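You operate a simulated robot arm through the tools that you are given. There is no shell and no other tool.

You are at the controls of a simulated robot arm. One attempt, no reset.

JOB
Free the small cream bin, set it on the green tilt table, crank that up and tilt it.
Fine: raise the yellow bar over it to the top first; tilt only once the bin is on; the lift handwheel and the tilt table go all the way; the other small bins, panels and the teal fence stay.

The check looks at the end state, three seconds after you hand in, the way a careful person would. Anything else that was tipped, shoved, dropped, spilled or broken makes it a failure.

ROBOT AND FRAMES
A 6-joint arm with a two-finger gripper, fixed in place. Base frame: the origin is at the foot of the arm, x ahead of it, y to its left, z up. Readings come in mm, degrees, newtons and seconds.
Its first joint turns from -166.0 to 166.0 degrees. Payload 1.71 kg.
Tool frame: the origin (TCP) lies between the finger pads and is the grasp point; the fingertips stand 20 mm ahead of it; z points along the fingers, y is the line along which they close. The gripper opens to 96 mm. The gripper's body begins 113 mm behind the TCP.
Orientation is that of the tool frame in the base frame, as a unit quaternion [x, y, z, w]. With the fingers straight down and closing along the base's y, the tool's x points along the base's -x, its y along +y and its z along -z.

CONTROLS
- The arm moves only by the tool send_rows. Its argument "plan" is a list of rows, each a list of 3 entries, a list of its own where there are three numbers: the shift along the tool's x, y, z in units of 30 mm (1.0 is 30 mm), then the turn, a rotation vector about the tool's x, y, z in units of 6 degrees (1.0 is 6 degrees), then the gripper command, from -1 (shut) to 1 (fully open), values between in proportion. In form: [[[x, y, z], [rx, ry, rz], hand], ...]. A call has 1 to 20 rows; each row shifts and turns the commanded pose from where the row before left it, along the tool's axes as they then stand. A call with a number of a shift or a turn outside -1 to 1 is refused whole. Each row takes 0.2 s and may step no farther than 50 mm and 8.6 degrees from the row before; otherwise, or with a gripper value out of range, the whole call is refused. Where a pose cannot be reached the arm comes as near as it can. A force on the tool above 60 N (or 10 N above the force at the start of the call, whichever is more), or a blocked arm, ends the call early, and 0.2 s more pass. The fingers move at their own pace (about 45 mm/s each) and stop on an object; they squeeze with about 33 N. The grip force told is the motor's: it shows also when the fingers shut on nothing. Time passes only in rows, and 0.2 s behind the last, so rows that do not move let the fingers close. It gives the time, the measured TCP pose, the force on the tool (base axes), the opening and the grip force at its end, in the units of the frame above (readings bear some noise), with the torque about the TCP (base axes, N m) and any sound that the robot's microphone picked up.
- Cameras (640 x 400 px; columns grow to the right, rows downward): "scene" is fixed at [399.5, -500.8, 1605.5]; the picture's right is [1.00, 0.05, 0.00], its down [0.03, -0.61, -0.79] and it looks along [-0.04, 0.79, -0.61] (base axes); focal length 324 px, centre (320, 200). "wrist" rides on the gripper at [66, 14, -145] in the tool frame; the picture's right is [-0.21, 0.98, 0.00], its down [-0.88, -0.19, -0.45] and it looks along [-0.44, -0.09, 0.90] (tool axes); focal length 275 px, centre (320, 200). There is no depth. A picture from a camera that has moved, and an enlarged one, comes with that camera's place and axes in the base frame and with its lens.
- camera(camera): a new picture of that camera. The clock stands still meanwhile.
- lift_body(by): slides the trunk up (or, below 0, down) by that many mm; the arm rides with it, the base frame stays. It gives what a move gives, with no picture.
- inspect(camera, box): a new picture of the part [left, top, right, bottom] of that camera's present view, enlarged. The clock stands still meanwhile.
- close_job(): hands the job in; it is judged then, once.

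Places have to be worked out from the pictures, the camera data and where the tool is seen. Open the gripper and draw the arm clear of the work before you hand the job in, unless the task says otherwise.

The tools are called after "Emit:" by a JSON object that holds its "method" and its "body". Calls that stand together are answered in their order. send_rows: Moves the arm, as the interface text tells. Its arguments: {"type":"object","properties":{"plan":{"type":"array","items":{"type":"array"}}},"required":["plan"]} The other tools are called the same way: lift_body (by) slides the trunk up or down; camera (camera) takes a picture; inspect (camera, box) takes an enlarged picture of a part of a camera's view; close_job () hands the job in.

At the start:

```text
time_s: 0.0
tool_pos: [496.0, 216.9, 1172.4]
tcp_rot: [0.0, 1.0, 0.0, -0.001]
force: [0.7, 1.1, -0.1]
moment: [-0.02, -0.02, 0.06]
width: 95.9
finger_force: 0.1
trunk travel left (down, up): [-250.0, 140.0]
```

scene: 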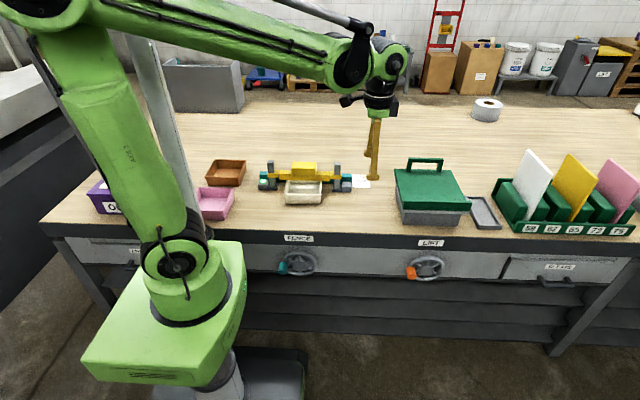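
wrist: 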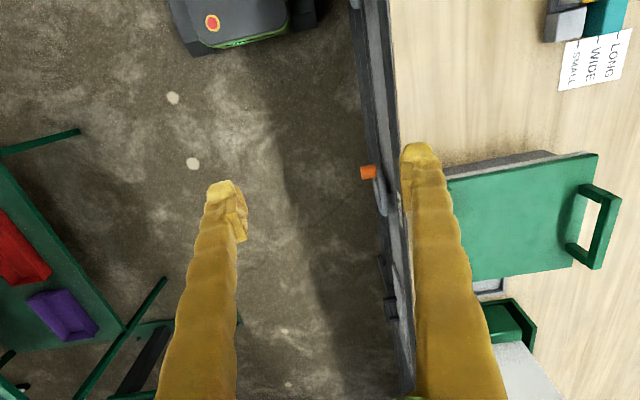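

I start by looking closer at the bench parts: the cream bin with the yellow bar, the green tilt table, and the two handwheels.

Emit:
{"method": "inspect", "body": {"camera": "scene", "box": [180, 140, 400, 280]}}

Emit:
{"method": "inspect", "body": {"camera": "scene", "box": [360, 140, 640, 300]}}

Emit:
{"method": "inspect", "body": {"camera": "scene", "box": [230, 220, 470, 300]}}

Emit:
{"method": "camera", "body": {"camera": "wrist"}}

```text
2.86 times, centred on (290, 210) of scene
camera zoom: at [399.5, -500.8, 1605.5], right [1.0, 0.05, 0.0], down [0.03, -0.61, -0.79], along [-0.04, 0.79, -0.61], focal length 924 px, centre (406, 171)
```

zoom: 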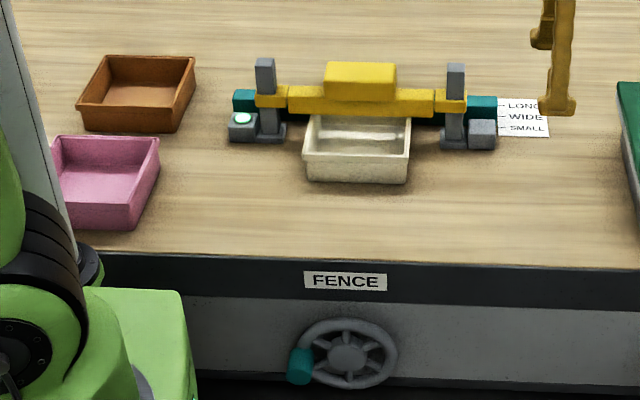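

```text
2.29 times, centred on (500, 220) of scene
camera zoom: at [399.5, -500.8, 1605.5], right [1.0, 0.05, 0.0], down [0.03, -0.61, -0.79], along [-0.04, 0.79, -0.61], focal length 739 px, centre (-91, 154)
```

zoom: 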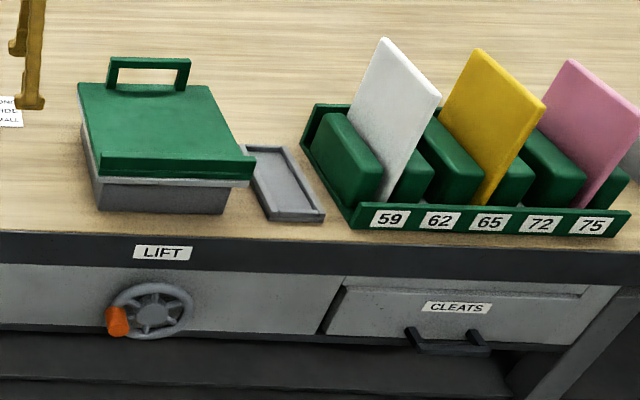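

```text
2.67 times, centred on (350, 260) of scene
camera zoom: at [399.5, -500.8, 1605.5], right [1.0, 0.05, 0.0], down [0.03, -0.61, -0.79], along [-0.04, 0.79, -0.61], focal length 863 px, centre (240, 40)
```

zoom: 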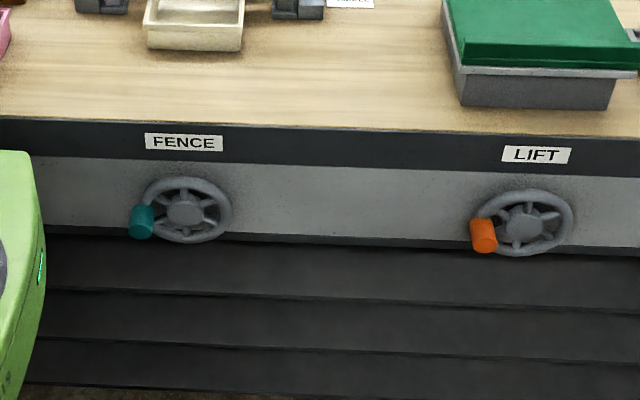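

```text
taken
camera wrist: at [429.7, 231.1, 1318.7], right [0.21, 0.98, 0.0], down [0.88, -0.18, 0.44], along [0.43, -0.09, -0.9], focal length 275 px, centre (320, 200)
```

wrist: 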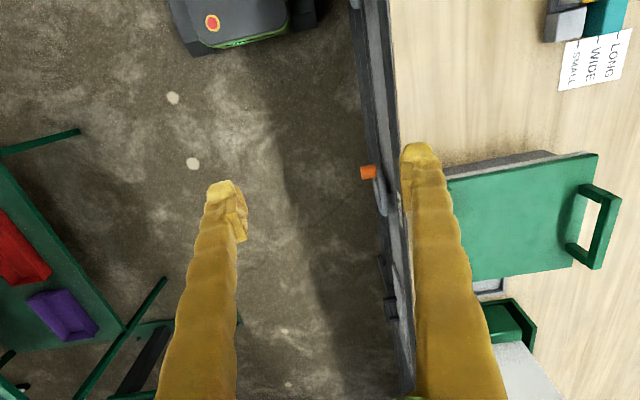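

The label seen in both cameras puts the bench top near z≈803 and its front edge near y≈354. The cream bin is around (278, 560) and the yellow bar around (275, 632). I move the wrist camera above them for a closer look.

Emit:
{"method": "send_rows", "body": {"plan": [[[0.662, 0.953, 0.371], [0, 0, 0], 1], [[0.662, 0.953, 0.371], [0, 0, 0], 1], [[0.662, 0.953, 0.371], [0, 0, 0], 1], [[0.662, 0.953, 0.371], [0, 0, 0], 1], [[0.662, 0.953, 0.371], [0, 0, 0], 1], [[0.662, 0.953, 0.371], [0, 0, 0], 1], [[0.662, 0.953, 0.371], [0, 0, 0], 1], [[0.662, 0.953, 0.371], [0, 0, 0], 1], [[0.662, 0.953, 0.371], [0, 0, 0], 1], [[0.662, 0.953, 0.371], [0, 0, 0], 1], [[0.662, 0.953, 0.371], [0, 0, 0], 1], [[0.662, 0.953, 0.371], [0, 0, 0], 1], [[0.662, 0.953, 0.371], [0, 0, 0], 1], [[0.662, 0.953, 0.371], [0, 0, 0], 1], [[0.662, 0.953, 0.371], [0, 0, 0], 1]]}}

Emit:
{"method": "camera", "body": {"camera": "wrist"}}

Emit:
{"method": "camera", "body": {"camera": "scene"}}

```text
time_s: 3.2
tool_pos: [194.9, 648.2, 1010.1]
tcp_rot: [0.0, 1.0, 0.0, 0.002]
force: [0.0, 0.4, 0.2]
moment: [0.06, -0.04, 0.02]
width: 96.1
finger_force: 0.0
trunk travel left (down, up): [-250.0, 140.0]
```

```text
taken
camera wrist: at [128.1, 661.4, 1156.1], right [0.21, 0.98, 0.0], down [0.87, -0.19, 0.45], along [0.44, -0.09, -0.89], focal length 275 px, centre (320, 200)
```

wrist: 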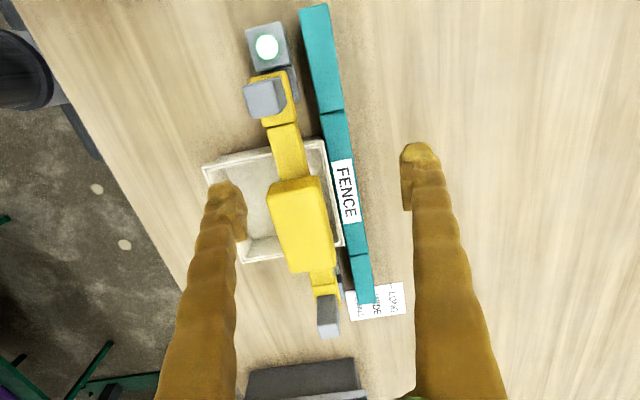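

```text
taken
```

scene: 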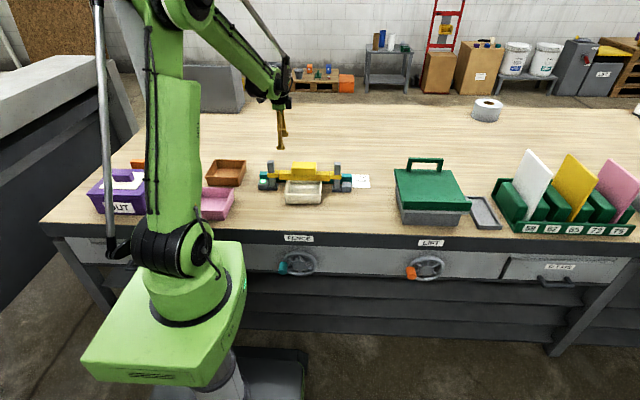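

I zoom in on the clamp and bin in both views to make out the bar's posts, the handle block and the bin rim.

Emit:
{"method": "inspect", "body": {"camera": "wrist", "box": [190, 0, 430, 350]}}

Emit:
{"method": "inspect", "body": {"camera": "scene", "box": [250, 150, 360, 215]}}

Emit:
{"method": "inspect", "body": {"camera": "scene", "box": [385, 145, 505, 285]}}

```text
1.14 times, centred on (310, 175) of wrist
camera zoom: at [128.1, 661.4, 1156.1], right [0.21, 0.98, 0.0], down [0.87, -0.19, 0.45], along [0.44, -0.09, -0.89], focal length 315 px, centre (331, 229)
```

zoom: 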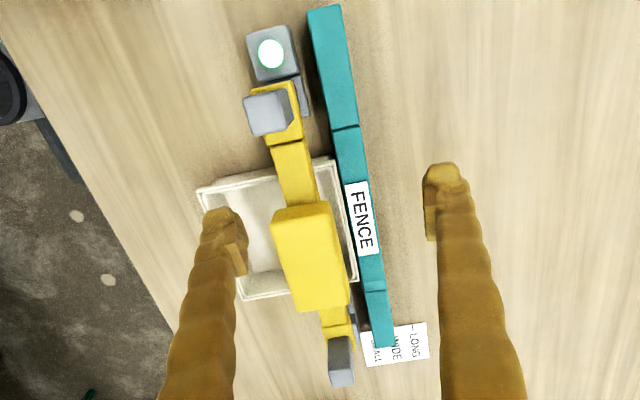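

```text
5.82 times, centred on (305, 182) of scene
camera zoom: at [399.5, -500.8, 1605.5], right [1.0, 0.05, 0.0], down [0.03, -0.61, -0.79], along [-0.04, 0.79, -0.61], focal length 1882 px, centre (407, 302)
```

zoom: 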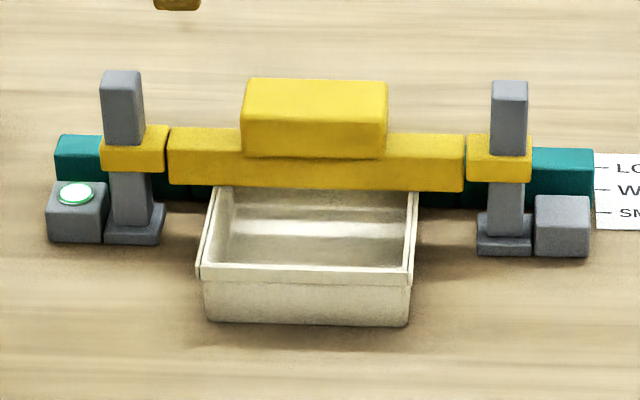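

```text
2.86 times, centred on (445, 215) of scene
camera zoom: at [399.5, -500.8, 1605.5], right [1.0, 0.05, 0.0], down [0.03, -0.61, -0.79], along [-0.04, 0.79, -0.61], focal length 924 px, centre (-37, 157)
```

zoom: 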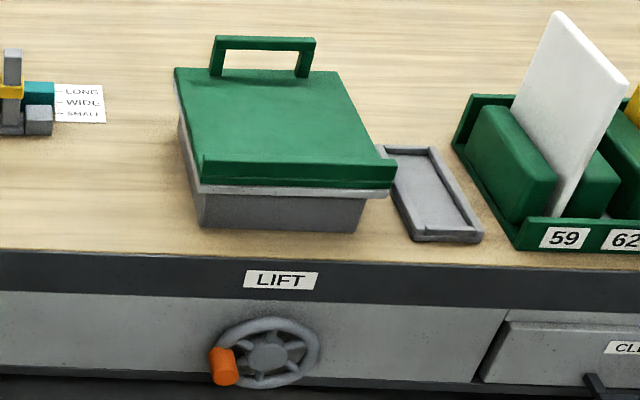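

The posts stand at about (144, 614) and (413, 617), with tops near z≈931. The bar's handle block spans roughly x 240–318, y 588–641, z 886–928. I centre the open gripper above the block and check before going down.

Emit:
{"method": "send_rows", "body": {"plan": [[[-0.7, -0.277, 0], [0, 0, 0], 1], [[-0.7, -0.277, 0], [0, 0, 0], 1], [[-0.7, -0.277, 0], [0, 0, 0], 1], [[-0.7, -0.277, 0], [0, 0, 0], 1], [[0, 0, 0.5], [0, 0, 0], 1], [[0, 0, 0.5], [0, 0, 0], 1]]}}

Emit:
{"method": "camera", "body": {"camera": "wrist"}}

Emit:
{"method": "inspect", "body": {"camera": "scene", "box": [230, 100, 380, 220]}}

```text
time_s: 4.6
tool_pos: [267.7, 614.8, 981.8]
tcp_rot: [-0.001, 1.0, 0.001, 0.007]
force: [0.5, 0.2, -0.3]
moment: [0.0, -0.01, -0.02]
width: 96.0
finger_force: 0.0
trunk travel left (down, up): [-250.0, 140.0]
```

```text
taken
camera wrist: at [199.9, 627.8, 1126.5], right [0.2, 0.98, 0.0], down [0.87, -0.18, 0.46], along [0.45, -0.09, -0.89], focal length 275 px, centre (320, 200)
```

wrist: 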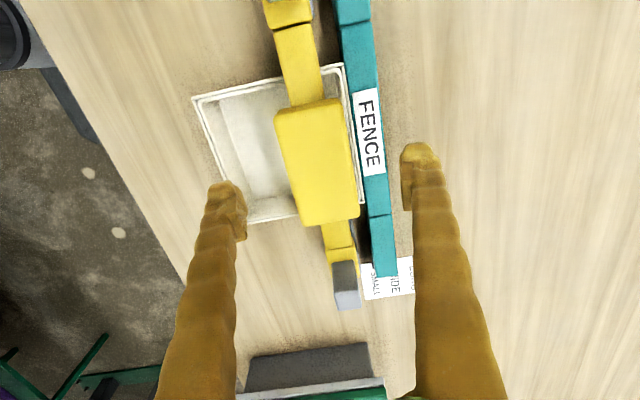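

```text
3.33 times, centred on (305, 160) of scene
camera zoom: at [399.5, -500.8, 1605.5], right [1.0, 0.05, 0.0], down [0.03, -0.61, -0.79], along [-0.04, 0.79, -0.61], focal length 1078 px, centre (370, 333)
```

zoom: 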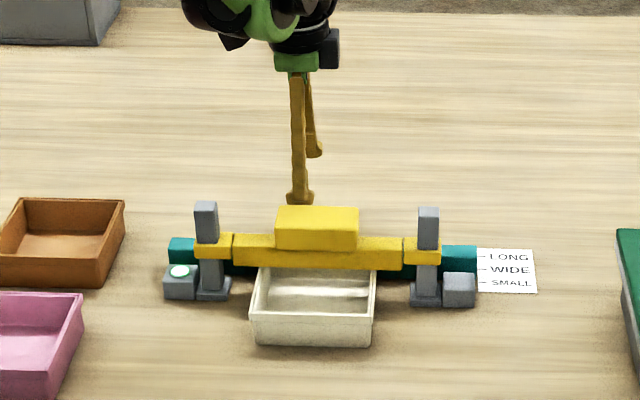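

The reading lags the commanded x a little, so I let the arm settle and read again.

Emit:
{"method": "send_rows", "body": {"plan": [[[0, 0, 0], [0, 0, 0], 1], [[0, 0, 0], [0, 0, 0], 1]]}}

Emit:
{"method": "camera", "body": {"camera": "wrist"}}

```text
time_s: 5.2
tool_pos: [268.1, 614.9, 981.1]
tcp_rot: [-0.001, 1.0, -0.001, 0.007]
force: [0.4, -0.5, 0.0]
moment: [0.03, -0.01, -0.04]
width: 96.0
finger_force: 0.1
trunk travel left (down, up): [-250.0, 140.0]
```

```text
taken
camera wrist: at [200.2, 628.0, 1126.6], right [0.21, 0.98, 0.0], down [0.87, -0.18, 0.46], along [0.45, -0.09, -0.89], focal length 275 px, centre (320, 200)
```

wrist: 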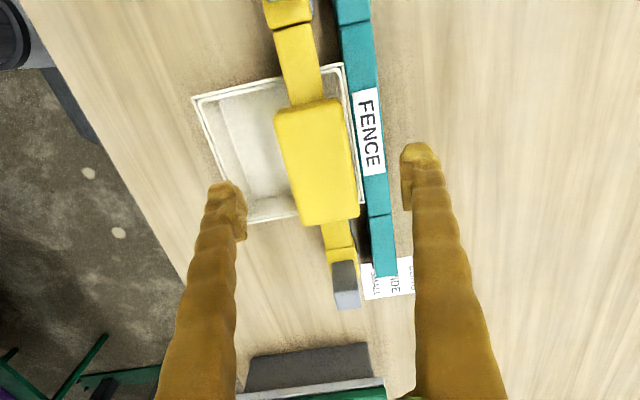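

The settled reading agrees with the picture, and the block lies well between the open fingers. I descend to z≈908 around it, correcting x slightly.

Emit:
{"method": "send_rows", "body": {"plan": [[[-0.15, 0, 0.5], [0, 0, 0], 1], [[-0.15, 0, 0.5], [0, 0, 0], 1], [[0, 0, 0.5], [0, 0, 0], 1], [[0, 0, 0.5], [0, 0, 0], 1], [[0, 0, 0.4], [0, 0, 0], 1], [[0, 0, 0], [0, 0, 0], 1]]}}

Emit:
{"method": "camera", "body": {"camera": "wrist"}}

Emit:
{"method": "inspect", "body": {"camera": "scene", "box": [230, 100, 380, 220]}}

```text
time_s: 6.6
tool_pos: [275.0, 612.8, 907.6]
tcp_rot: [0.0, 1.0, 0.0, 0.008]
force: [-0.2, -0.6, 0.0]
moment: [-0.01, 0.01, 0.0]
width: 96.4
finger_force: 0.0
trunk travel left (down, up): [-250.0, 140.0]
```

```text
taken
camera wrist: at [207.6, 625.7, 1052.7], right [0.21, 0.98, 0.0], down [0.87, -0.18, 0.46], along [0.45, -0.09, -0.89], focal length 275 px, centre (320, 200)
```

wrist: 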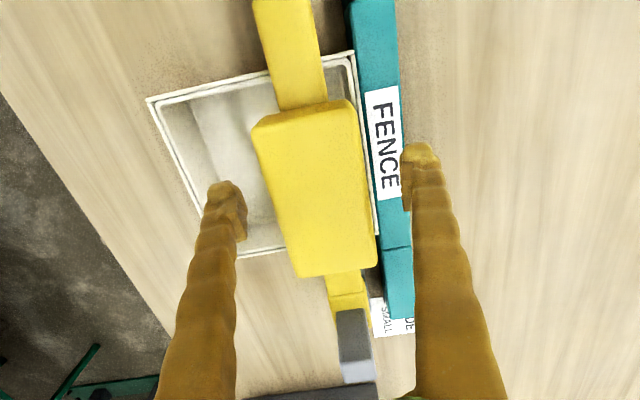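

```text
3.33 times, centred on (305, 160) of scene
camera zoom: at [399.5, -500.8, 1605.5], right [1.0, 0.05, 0.0], down [0.03, -0.61, -0.79], along [-0.04, 0.79, -0.61], focal length 1078 px, centre (370, 333)
```

zoom: 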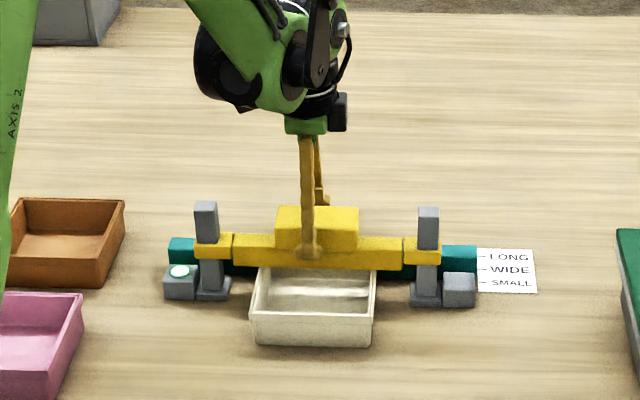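

The fingers straddle the block with the tips just above the beam. I close on it.

Emit:
{"method": "send_rows", "body": {"plan": [[[0, 0, 0], [0, 0, 0], -1], [[0, 0, 0], [0, 0, 0], -1], [[0, 0, 0], [0, 0, 0], -1], [[0, 0, 0], [0, 0, 0], -1], [[0, 0, 0], [0, 0, 0], -1]]}}

```text
time_s: 7.8
tool_pos: [274.4, 612.1, 907.8]
tcp_rot: [0.0, 1.0, 0.0, 0.006]
force: [0.3, -2.7, -2.1]
moment: [-0.04, 0.0, -0.01]
width: 55.3
finger_force: 34.5
trunk travel left (down, up): [-250.0, 140.0]
```

It is gripped at 55 mm width. I raise it slowly and watch the force.

Emit:
{"method": "send_rows", "body": {"plan": [[[0, 0, -0.3], [0, 0, 0], -1], [[0, 0, -0.3], [0, 0, 0], -1], [[0, 0, -0.3], [0, 0, 0], -1]]}}

Emit:
{"method": "inspect", "body": {"camera": "scene", "box": [230, 100, 380, 220]}}

```text
time_s: 8.6
tool_pos: [274.9, 612.2, 935.5]
tcp_rot: [-0.001, 1.0, 0.0, 0.008]
force: [-9.7, -8.5, -5.5]
moment: [0.13, 0.24, -0.3]
width: 55.7
finger_force: 34.9
trunk travel left (down, up): [-250.0, 140.0]
```

```text
3.33 times, centred on (305, 160) of scene
camera zoom: at [399.5, -500.8, 1605.5], right [1.0, 0.05, 0.0], down [0.03, -0.61, -0.79], along [-0.04, 0.79, -0.61], focal length 1078 px, centre (370, 333)
```

zoom: 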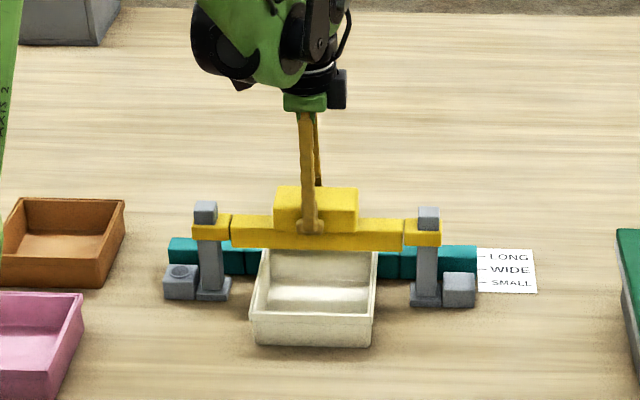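

The bar is sliding up the posts with the grip holding, and the lamp has gone out. I keep raising until it meets its stop.

Emit:
{"method": "send_rows", "body": {"plan": [[[0, 0, -0.25], [0, 0, 0], -1], [[0, 0, -0.25], [0, 0, 0], -1], [[0, 0, -0.25], [0, 0, 0], -1], [[0, 0, -0.25], [0, 0, 0], -1]]}}

Emit:
{"method": "inspect", "body": {"camera": "scene", "box": [230, 100, 380, 220]}}

```text
time_s: 9.6
tool_pos: [276.8, 612.9, 964.3]
tcp_rot: [0.0, 1.0, -0.001, 0.006]
force: [2.3, -24.5, -31.0]
moment: [-0.01, -0.25, 0.01]
width: 53.3
finger_force: 34.9
trunk travel left (down, up): [-250.0, 140.0]
```

```text
3.33 times, centred on (305, 160) of scene
camera zoom: at [399.5, -500.8, 1605.5], right [1.0, 0.05, 0.0], down [0.03, -0.61, -0.79], along [-0.04, 0.79, -0.61], focal length 1078 px, centre (370, 333)
```

zoom: 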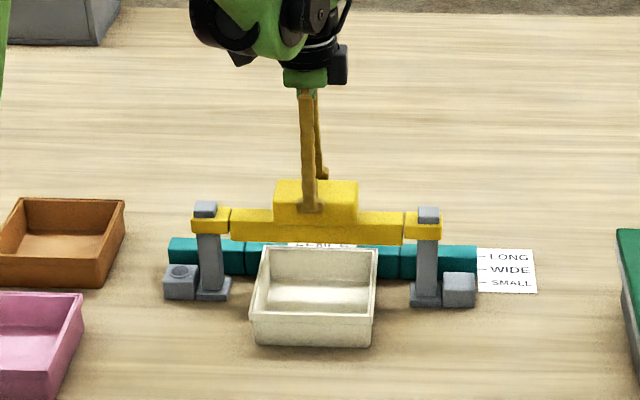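

The bar has stopped rising: there is 31 N of resistance and the fingers slipped a little, so it looks to be at its top stop. I loosen the grip slightly, keeping the fingers around the block, to see whether it stays up.

Emit:
{"method": "send_rows", "body": {"plan": [[[0, 0, 0], [0, 0, 0], 0.25], [[0, 0, 0], [0, 0, 0], 0.25]]}}

Emit:
{"method": "inspect", "body": {"camera": "scene", "box": [230, 100, 380, 220]}}

Emit:
{"method": "camera", "body": {"camera": "wrist"}}

```text
time_s: 10.2
tool_pos: [274.9, 613.1, 964.4]
tcp_rot: [-0.001, 1.0, 0.0, 0.007]
force: [0.8, -0.7, -0.7]
moment: [-0.01, 0.03, 0.0]
width: 60.1
finger_force: 0.1
trunk travel left (down, up): [-250.0, 140.0]
```

```text
3.33 times, centred on (305, 160) of scene
camera zoom: at [399.5, -500.8, 1605.5], right [1.0, 0.05, 0.0], down [0.03, -0.61, -0.79], along [-0.04, 0.79, -0.61], focal length 1078 px, centre (370, 333)
```

zoom: 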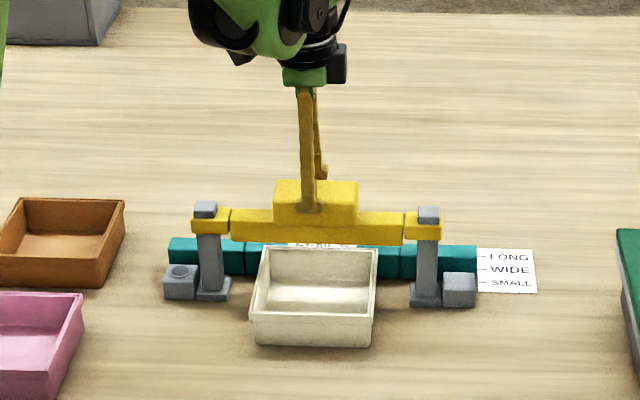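

```text
taken
camera wrist: at [207.8, 626.8, 1109.8], right [0.2, 0.98, 0.0], down [0.87, -0.18, 0.46], along [0.45, -0.09, -0.89], focal length 275 px, centre (320, 200)
```

wrist: 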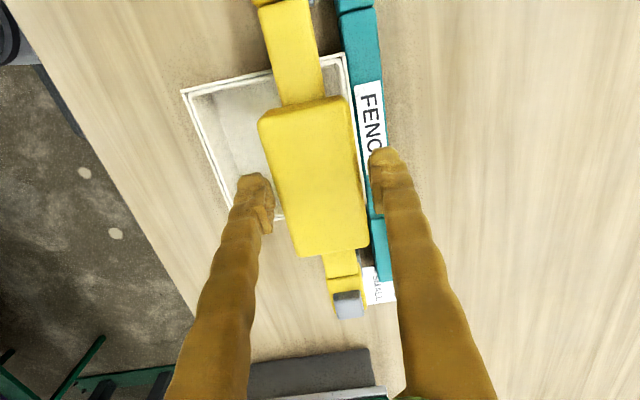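

The bar stays up on its own and nothing else moved. I lift clear and go over to the bin's front wall (y≈506) to look before gripping it.

Emit:
{"method": "send_rows", "body": {"plan": [[[0, 0, -0.6], [0, 0, 0], 0.25], [[0, 0, -0.6], [0, 0, 0], 0.25], [[0, 0, -0.6], [0, 0, 0], 0.25], [[-0.03, -0.9, 0], [0, 0, 0], 0.25], [[-0.03, -0.9, 0], [0, 0, 0], 0.25], [[-0.03, -0.9, 0], [0, 0, 0], 0.25], [[-0.03, -0.9, 0], [0, 0, 0], 0.25], [[0, 0, 0.5], [0, 0, 0], 0.25], [[0, 0, 0.5], [0, 0, 0], 0.25], [[0, 0, 0.5], [0, 0, 0], 0.25], [[0, 0, 0], [0, 0, 0], 0.25]]}}

Emit:
{"method": "camera", "body": {"camera": "wrist"}}

Emit:
{"method": "inspect", "body": {"camera": "scene", "box": [230, 100, 380, 220]}}

```text
time_s: 12.6
tool_pos: [282.6, 506.3, 972.7]
tcp_rot: [-0.001, 1.0, 0.001, 0.006]
force: [1.0, 0.8, 0.2]
moment: [0.0, 0.02, -0.01]
width: 60.3
finger_force: 0.1
trunk travel left (down, up): [-250.0, 140.0]
```

```text
taken
camera wrist: at [214.8, 520.1, 1118.0], right [0.2, 0.98, 0.0], down [0.87, -0.18, 0.46], along [0.45, -0.09, -0.89], focal length 275 px, centre (320, 200)
```

wrist: 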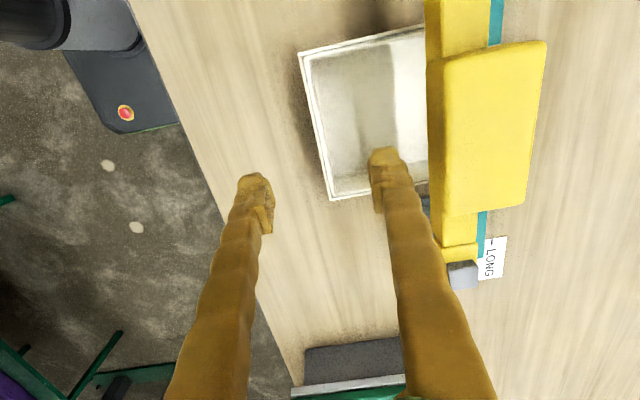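

```text
3.33 times, centred on (305, 160) of scene
camera zoom: at [399.5, -500.8, 1605.5], right [1.0, 0.05, 0.0], down [0.03, -0.61, -0.79], along [-0.04, 0.79, -0.61], focal length 1078 px, centre (370, 333)
```

zoom: 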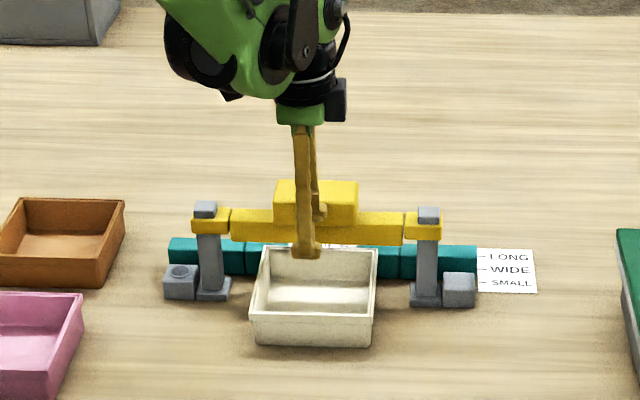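

The bin's front rim is at y≈504–514, x≈211–351. The gripper is centred on it with about 30 mm clearance on each side. I go down to z≈846, so the tips end about 26 mm below the rim.

Emit:
{"method": "send_rows", "body": {"plan": [[[0, 0, 0.7], [0, 0, 0], 0.25], [[0, 0, 0.7], [0, 0, 0], 0.25], [[0, 0, 0.7], [0, 0, 0], 0.25], [[0, 0, 0.7], [0, 0, 0], 0.25], [[0, 0, 0.7], [0, 0, 0], 0.25], [[0, 0, 0.4], [0, 0, 0], 0.25], [[0, 0, 0.3], [0, 0, 0], 0.25], [[0, 0, 0], [0, 0, 0], 0.25]]}}

Emit:
{"method": "camera", "body": {"camera": "wrist"}}

Emit:
{"method": "inspect", "body": {"camera": "scene", "box": [230, 120, 380, 220]}}

```text
time_s: 14.4
tool_pos: [283.1, 506.8, 847.9]
tcp_rot: [-0.001, 1.0, 0.0, 0.007]
force: [-0.2, 0.2, -0.1]
moment: [-0.01, 0.03, 0.02]
width: 60.1
finger_force: 0.1
trunk travel left (down, up): [-250.0, 140.0]
```

```text
taken
camera wrist: at [214.8, 519.6, 994.1], right [0.2, 0.98, 0.0], down [0.87, -0.18, 0.46], along [0.45, -0.09, -0.89], focal length 275 px, centre (320, 200)
```

wrist: 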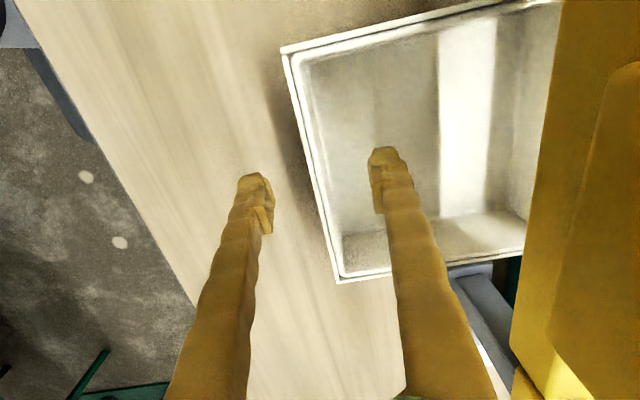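

```text
4.00 times, centred on (305, 170) of scene
camera zoom: at [399.5, -500.8, 1605.5], right [1.0, 0.05, 0.0], down [0.03, -0.61, -0.79], along [-0.04, 0.79, -0.61], focal length 1294 px, centre (380, 320)
```

zoom: 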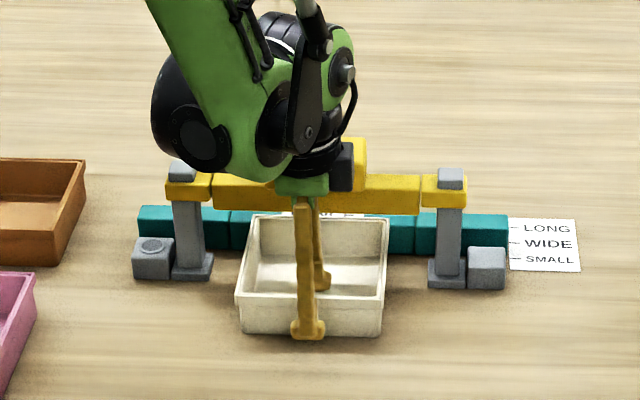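

The fingers straddle the front wall, one inside and one outside, touching nothing. I close on the wall.

Emit:
{"method": "send_rows", "body": {"plan": [[[0, 0, 0], [0, 0, 0], -0.3], [[0, 0, 0], [0, 0, 0], -0.6], [[0, 0, 0], [0, 0, 0], -1], [[0, 0, 0], [0, 0, 0], -1], [[0, 0, 0], [0, 0, 0], -1]]}}

Emit:
{"method": "camera", "body": {"camera": "wrist"}}

```text
time_s: 15.6
tool_pos: [282.6, 506.0, 848.0]
tcp_rot: [-0.001, 1.0, 0.001, 0.007]
force: [-0.5, -0.7, 0.0]
moment: [0.02, 0.02, -0.01]
width: 5.9
finger_force: 32.1
trunk travel left (down, up): [-250.0, 140.0]
```

```text
taken
camera wrist: at [214.8, 519.6, 994.1], right [0.2, 0.98, 0.0], down [0.87, -0.18, 0.46], along [0.45, -0.09, -0.89], focal length 275 px, centre (320, 200)
```

wrist: 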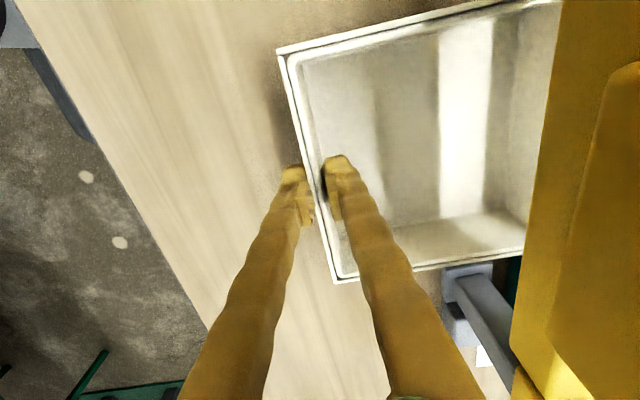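

The wall is held at 5.9 mm with a firm grip. I lift about 8 mm and draw the bin out toward -y, clear of the bar.

Emit:
{"method": "send_rows", "body": {"plan": [[[0, 0, -0.15], [0, 0, 0], -1], [[0, 0, -0.15], [0, 0, 0], -1], [[0, -0.4, 0], [0, 0, 0], -1], [[0, -0.4, 0], [0, 0, 0], -1], [[0, -0.4, 0], [0, 0, 0], -1]]}}

Emit:
{"method": "inspect", "body": {"camera": "scene", "box": [230, 120, 380, 220]}}

Emit:
{"method": "camera", "body": {"camera": "wrist"}}

```text
time_s: 16.8
tool_pos: [279.3, 468.3, 859.0]
tcp_rot: [-0.001, 1.0, 0.001, 0.007]
force: [-0.1, 0.0, -1.0]
moment: [-0.03, -0.01, 0.0]
width: 6.0
finger_force: 31.4
trunk travel left (down, up): [-250.0, 140.0]
```

```text
4.00 times, centred on (305, 170) of scene
camera zoom: at [399.5, -500.8, 1605.5], right [1.0, 0.05, 0.0], down [0.03, -0.61, -0.79], along [-0.04, 0.79, -0.61], focal length 1294 px, centre (380, 320)
```

zoom: 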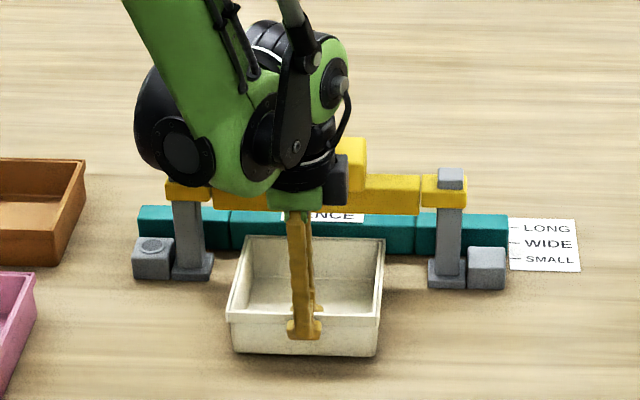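

```text
taken
camera wrist: at [212.4, 482.0, 1003.2], right [0.2, 0.98, 0.0], down [0.87, -0.18, 0.46], along [0.45, -0.09, -0.89], focal length 275 px, centre (320, 200)
```

wrist: 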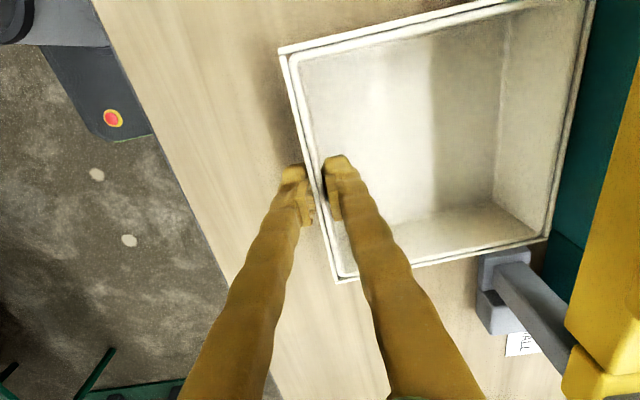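

The bin came out from under the bar cleanly and weighs only about 1 N. I draw it further forward, then lift it clear.

Emit:
{"method": "send_rows", "body": {"plan": [[[0, -0.6, 0], [0, 0, 0], -1], [[0, -0.6, 0], [0, 0, 0], -1], [[0, -0.6, 0], [0, 0, 0], -1], [[0, -0.6, 0], [0, 0, 0], -1], [[0, 0, -0.5], [0, 0, 0], -1], [[0, 0, -0.7], [0, 0, 0], -1], [[0, 0, -0.7], [0, 0, 0], -1], [[0, 0, -0.7], [0, 0, 0], -1], [[0, 0, -0.7], [0, 0, 0], -1], [[0, 0, -0.7], [0, 0, 0], -1], [[0, 0, -0.7], [0, 0, 0], -1], [[0, 0, -0.7], [0, 0, 0], -1], [[0, 0, -0.7], [0, 0, 0], -1], [[0, 0, 0], [0, 0, 0], -1]]}}

Emit:
{"method": "camera", "body": {"camera": "scene"}}

Emit:
{"method": "camera", "body": {"camera": "wrist"}}

```text
time_s: 19.8
tool_pos: [277.3, 395.0, 1042.6]
tcp_rot: [-0.001, 1.0, 0.0, 0.007]
force: [-0.6, 0.6, -0.1]
moment: [0.02, -0.01, 0.0]
width: 0.1
finger_force: 29.5
trunk travel left (down, up): [-250.0, 140.0]
```

```text
taken
```

scene: 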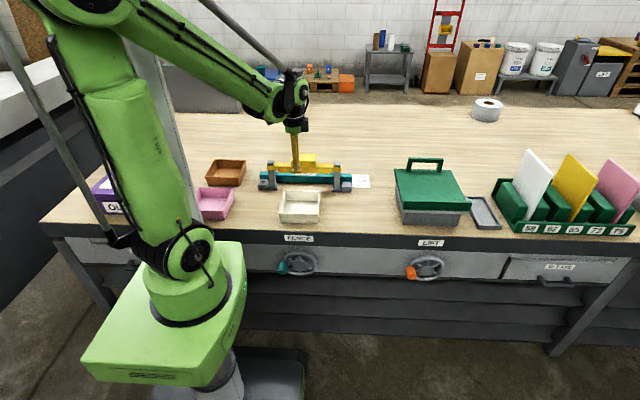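

```text
taken
camera wrist: at [210.5, 409.3, 1187.9], right [0.2, 0.98, 0.0], down [0.87, -0.18, 0.46], along [0.45, -0.09, -0.89], focal length 275 px, centre (320, 200)
```

wrist: 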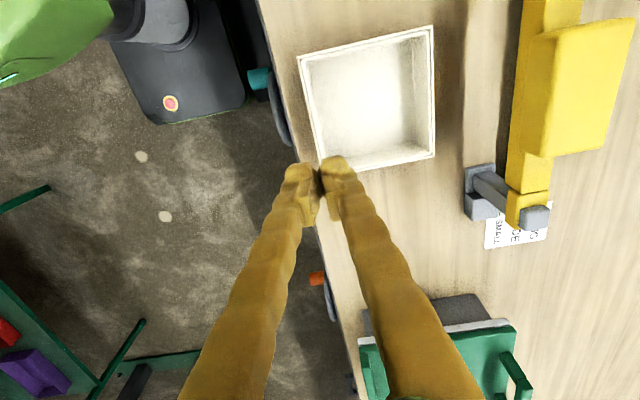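

The grip reads 0.1 mm: the bin slipped out during the lift. It appears to be sitting upright on the bench near y≈400–545. I look closely before trying again.

Emit:
{"method": "inspect", "body": {"camera": "scene", "box": [260, 170, 350, 235]}}

Emit:
{"method": "inspect", "body": {"camera": "wrist", "box": [270, 0, 470, 200]}}

```text
6.15 times, centred on (305, 202) of scene
camera zoom: at [399.5, -500.8, 1605.5], right [1.0, 0.05, 0.0], down [0.03, -0.61, -0.79], along [-0.04, 0.79, -0.61], focal length 1991 px, centre (412, 185)
```

zoom: 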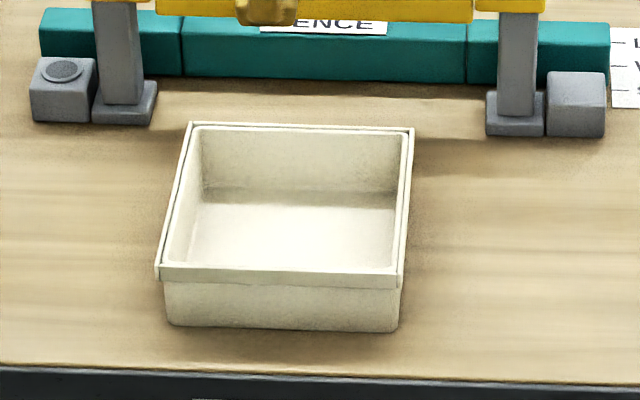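

```text
2.00 times, centred on (370, 100) of wrist
camera zoom: at [210.5, 409.3, 1187.9], right [0.2, 0.98, 0.0], down [0.87, -0.18, 0.46], along [0.45, -0.09, -0.89], focal length 551 px, centre (220, 400)
```

zoom: 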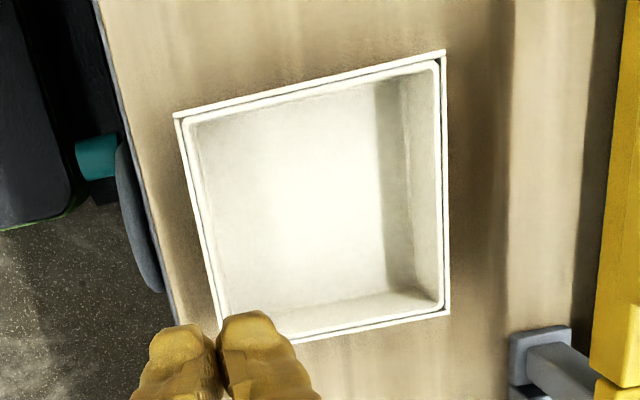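

The bin sits upright and square on the bench, with its rim at x≈205–348, y≈386–529, z≈855. The protruding lip let the shallow grip pivot off. I'll regrip deeper on its -x wall with the tool turned 90° and tilted about 6° to match the wall draft. First I open and turn above it.

Emit:
{"method": "send_rows", "body": {"plan": [[[0.733, 0.69, 0], [0, 0, 0], 0.25], [[0.733, 0.69, 0], [0, 0, 0], 0.25], [[0.733, 0.69, 0], [0, 0, 0], 0.25], [[0, 0, 0], [0, 0, -1], 0.25], [[0, 0, 0], [0, 0, -1], 0.25], [[0, 0, 0], [0, 0, -1], 0.25], [[0, 0, 0], [0, 0, -1], 0.25], [[0, 0, 0], [0, 0, -1], 0.25], [[0, 0, 0], [0, 0, -1], 0.25], [[0, 0, 0], [0, 0, -1], 0.25], [[0, 0, 0], [0, 0, -1], 0.25], [[0, 0, 0], [0, 0, -1], 0.25], [[0, 0, 0], [0, 0, -1], 0.25], [[0, 0, 0], [0, 0, -1], 0.25], [[0, 0, 0], [0, 0, -1], 0.25], [[0, 0, 0], [0, 0, -1], 0.25], [[0, 0, 0], [0, 0, -1], 0.25], [[0, 0, 0], [0, 0, -1], 0.25], [[0, 0, 0], [0, 0, 0], 0.25]]}}

Emit:
{"method": "camera", "body": {"camera": "wrist"}}

Emit:
{"method": "camera", "body": {"camera": "scene"}}

```text
time_s: 23.8
tool_pos: [212.4, 459.8, 1039.0]
tcp_rot: [0.707, -0.707, 0.005, -0.005]
force: [0.0, -0.2, 0.0]
moment: [0.01, -0.02, -0.03]
width: 59.9
finger_force: 0.0
trunk travel left (down, up): [-250.0, 140.0]
```

```text
taken
camera wrist: at [197.0, 393.2, 1184.9], right [-0.98, 0.2, -0.01], down [0.18, 0.88, 0.45], along [0.1, 0.44, -0.89], focal length 275 px, centre (320, 200)
```

wrist: 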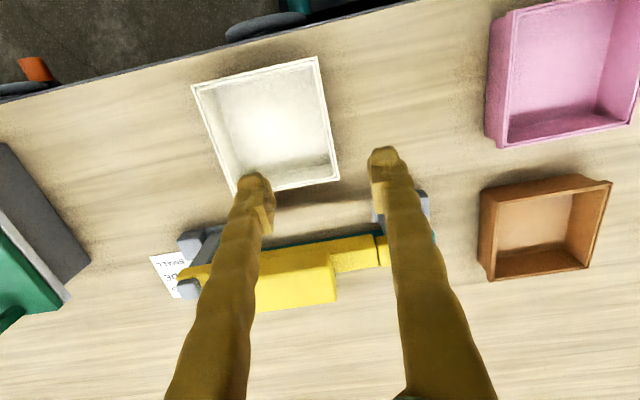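

```text
taken
```

scene: 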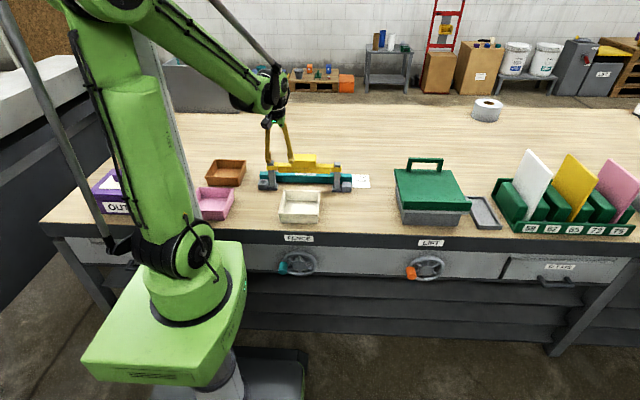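

The bin's -x wall outer face is at x≈203 and its mid-length at y≈459. I shift so the tilted approach ends on it, tilt 6°, and go down to just above the rim.

Emit:
{"method": "send_rows", "body": {"plan": [[[0, 0.4, 0], [0, 0, 0], 0.25], [[0, 0.41, 0], [0, 0, 0], 0.25], [[0, 0, 0], [0.5, 0, 0], 0.25], [[0, 0, 0], [0.5, 0, 0], 0.25], [[0, 0, 0.667], [0, 0, 0], 0.25], [[0, 0, 0.667], [0, 0, 0], 0.25], [[0, 0, 0.667], [0, 0, 0], 0.25], [[0, 0, 0.667], [0, 0, 0], 0.25], [[0, 0, 0.667], [0, 0, 0], 0.25], [[0, 0, 0.667], [0, 0, 0], 0.25], [[0, 0, 0.667], [0, 0, 0], 0.25], [[0, 0, 0], [0, 0, 0], 0.25]]}}

Emit:
{"method": "camera", "body": {"camera": "wrist"}}

Emit:
{"method": "inspect", "body": {"camera": "scene", "box": [230, 140, 350, 240]}}

```text
time_s: 26.4
tool_pos: [205.6, 461.9, 898.2]
tcp_rot: [0.707, -0.705, 0.042, -0.042]
force: [-1.0, 0.2, 0.1]
moment: [-0.04, 0.0, -0.02]
width: 60.0
finger_force: 0.0
trunk travel left (down, up): [-250.0, 140.0]
```

```text
taken
camera wrist: at [174.7, 394.9, 1042.3], right [-0.97, 0.2, -0.12], down [0.13, 0.88, 0.46], along [0.2, 0.44, -0.88], focal length 275 px, centre (320, 200)
```

wrist: 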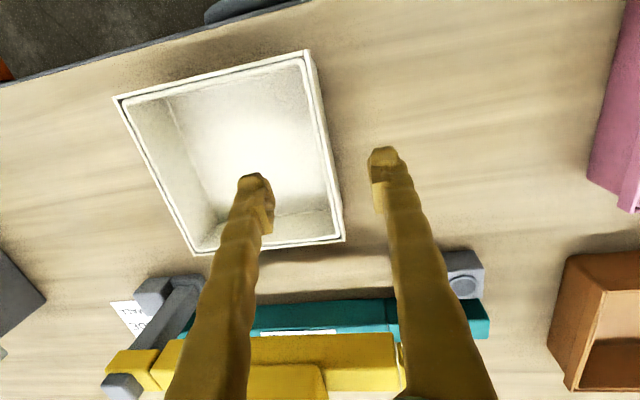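

```text
4.00 times, centred on (290, 190) of scene
camera zoom: at [399.5, -500.8, 1605.5], right [1.0, 0.05, 0.0], down [0.03, -0.61, -0.79], along [-0.04, 0.79, -0.61], focal length 1294 px, centre (440, 240)
```

zoom: 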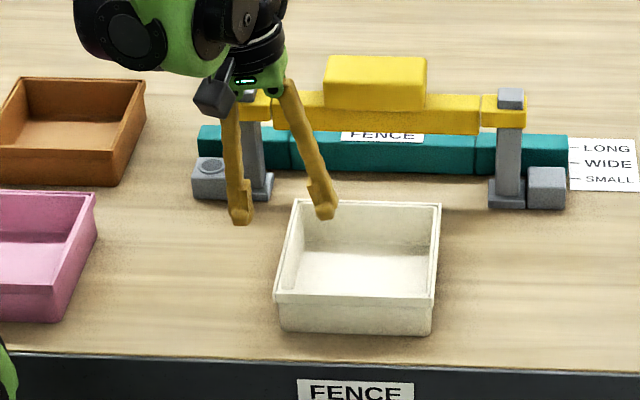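

The pads straddle the -x wall. I go down about 60 mm along the tool axis to a deep grip.

Emit:
{"method": "send_rows", "body": {"plan": [[[0, 0.06, 0.6], [0, 0, 0], 0.25], [[0, 0.06, 0.6], [0, 0, 0], 0.25], [[0, 0, 0.5], [0, 0, 0], 0.25], [[0, 0, 0.3], [0, 0, 0], 0.25], [[0, 0, 0], [0, 0, 0], 0.25]]}}

Emit:
{"method": "camera", "body": {"camera": "wrist"}}

Emit:
{"method": "inspect", "body": {"camera": "scene", "box": [230, 140, 350, 240]}}

```text
time_s: 27.6
tool_pos: [207.7, 459.8, 840.1]
tcp_rot: [0.706, -0.705, 0.041, -0.042]
force: [-0.3, -0.1, 0.2]
moment: [0.03, 0.0, 0.01]
width: 60.1
finger_force: 0.1
trunk travel left (down, up): [-250.0, 140.0]
```

```text
taken
camera wrist: at [176.9, 394.1, 983.7], right [-0.97, 0.21, -0.12], down [0.13, 0.88, 0.46], along [0.2, 0.44, -0.88], focal length 275 px, centre (320, 200)
```

wrist: 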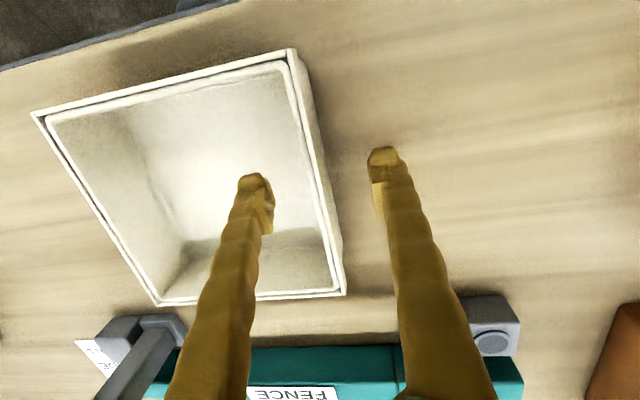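

```text
4.00 times, centred on (290, 190) of scene
camera zoom: at [399.5, -500.8, 1605.5], right [1.0, 0.05, 0.0], down [0.03, -0.61, -0.79], along [-0.04, 0.79, -0.61], focal length 1294 px, centre (440, 240)
```

zoom: 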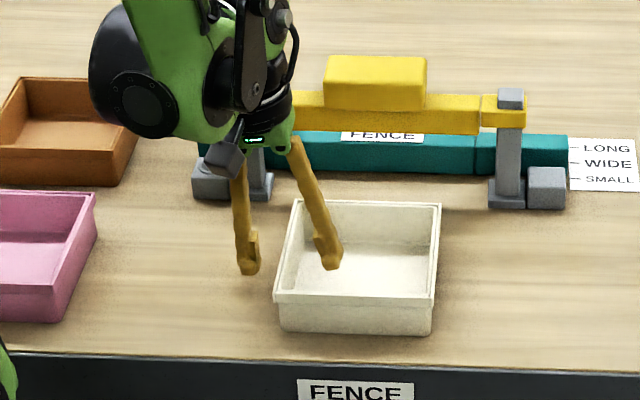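

The fingers straddle the wall with nothing touched. I go 5 mm deeper and close.

Emit:
{"method": "send_rows", "body": {"plan": [[[0, 0, 0.17], [0, 0, 0], 0.25], [[0, 0, 0], [0, 0, 0], -0.3], [[0, 0, 0], [0, 0, 0], -0.6], [[0, 0, 0], [0, 0, 0], -1], [[0, 0, 0], [0, 0, 0], -1], [[0, 0, 0], [0, 0, 0], -1], [[0, 0, 0], [0, 0, 0], -1]]}}

Emit:
{"method": "camera", "body": {"camera": "wrist"}}

Emit:
{"method": "inspect", "body": {"camera": "scene", "box": [230, 140, 350, 240]}}

```text
time_s: 29.2
tool_pos: [208.6, 459.3, 835.8]
tcp_rot: [0.707, -0.705, 0.042, -0.042]
force: [-0.2, -1.0, -0.3]
moment: [0.0, 0.2, 0.0]
width: 5.8
finger_force: 32.0
trunk travel left (down, up): [-250.0, 140.0]
```

```text
taken
camera wrist: at [177.2, 394.1, 978.4], right [-0.97, 0.21, -0.12], down [0.13, 0.88, 0.46], along [0.2, 0.44, -0.88], focal length 275 px, centre (320, 200)
```

wrist: 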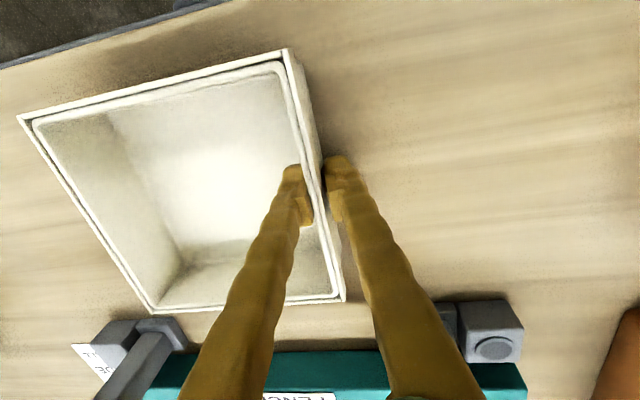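

```text
4.00 times, centred on (290, 190) of scene
camera zoom: at [399.5, -500.8, 1605.5], right [1.0, 0.05, 0.0], down [0.03, -0.61, -0.79], along [-0.04, 0.79, -0.61], focal length 1294 px, centre (440, 240)
```

zoom: 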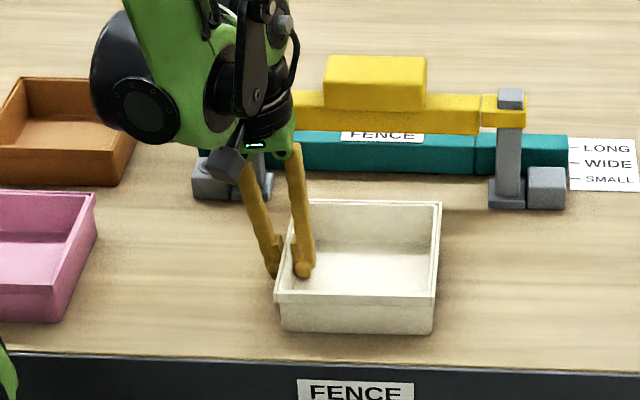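

It is held at 5.8 mm, deep on the wall. I lift straight up in small steps and check.

Emit:
{"method": "send_rows", "body": {"plan": [[[0, -0.012, -0.1], [0, 0, 0], -1], [[0, -0.012, -0.1], [0, 0, 0], -1], [[0, -0.012, -0.1], [0, 0, 0], -1], [[0, -0.012, -0.1], [0, 0, 0], -1], [[0, 0, 0], [0, 0, 0], -1]]}}

Emit:
{"method": "inspect", "body": {"camera": "scene", "box": [230, 140, 350, 240]}}

Emit:
{"method": "camera", "body": {"camera": "wrist"}}

```text
time_s: 30.4
tool_pos: [208.1, 459.6, 846.7]
tcp_rot: [0.706, -0.705, 0.043, -0.042]
force: [-0.8, -1.1, -2.1]
moment: [-0.01, 0.16, 0.02]
width: 5.9
finger_force: 32.0
trunk travel left (down, up): [-250.0, 140.0]
```

```text
4.00 times, centred on (290, 190) of scene
camera zoom: at [399.5, -500.8, 1605.5], right [1.0, 0.05, 0.0], down [0.03, -0.61, -0.79], along [-0.04, 0.79, -0.61], focal length 1294 px, centre (440, 240)
```

zoom: 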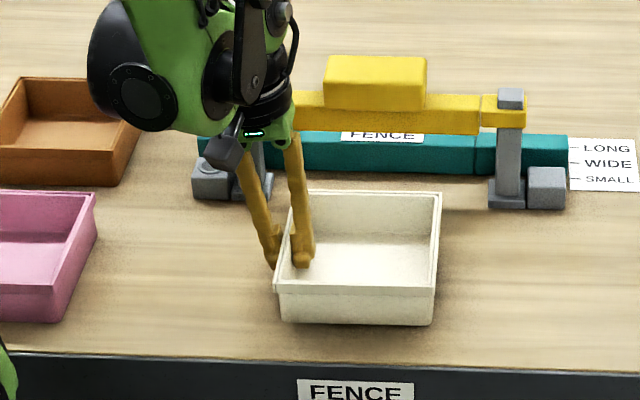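

```text
taken
camera wrist: at [177.5, 393.1, 990.7], right [-0.97, 0.21, -0.12], down [0.13, 0.88, 0.46], along [0.2, 0.44, -0.88], focal length 275 px, centre (320, 200)
```

wrist: 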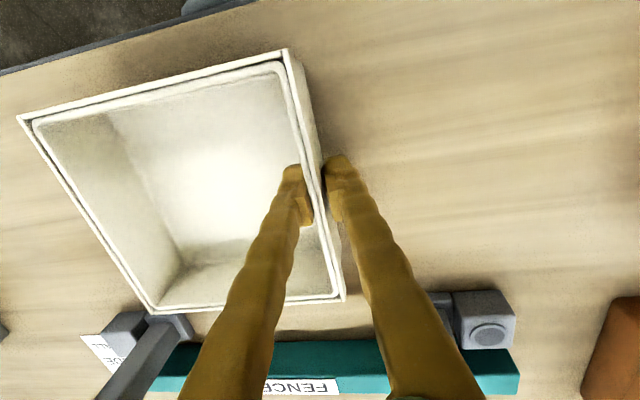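

The whole bin is off the bench and level, weighing about 2 N. I keep lifting at a gentle pace.

Emit:
{"method": "send_rows", "body": {"plan": [[[0, -0.03, -0.25], [0, 0, 0], -1], [[0, -0.03, -0.25], [0, 0, 0], -1], [[0, -0.03, -0.25], [0, 0, 0], -1], [[0, -0.03, -0.25], [0, 0, 0], -1], [[0, -0.03, -0.25], [0, 0, 0], -1], [[0, -0.03, -0.25], [0, 0, 0], -1], [[0, -0.03, -0.25], [0, 0, 0], -1], [[0, -0.03, -0.25], [0, 0, 0], -1], [[0, 0, 0], [0, 0, 0], -1]]}}

Emit:
{"method": "camera", "body": {"camera": "scene"}}

```text
time_s: 32.4
tool_pos: [210.0, 464.9, 907.4]
tcp_rot: [0.706, -0.706, 0.042, -0.042]
force: [0.0, -0.3, -2.2]
moment: [0.03, 0.15, -0.01]
width: 6.1
finger_force: 32.4
trunk travel left (down, up): [-250.0, 140.0]
```

```text
taken
```

scene: 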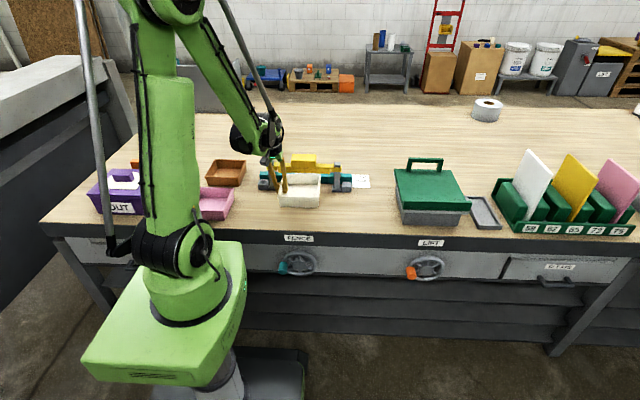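

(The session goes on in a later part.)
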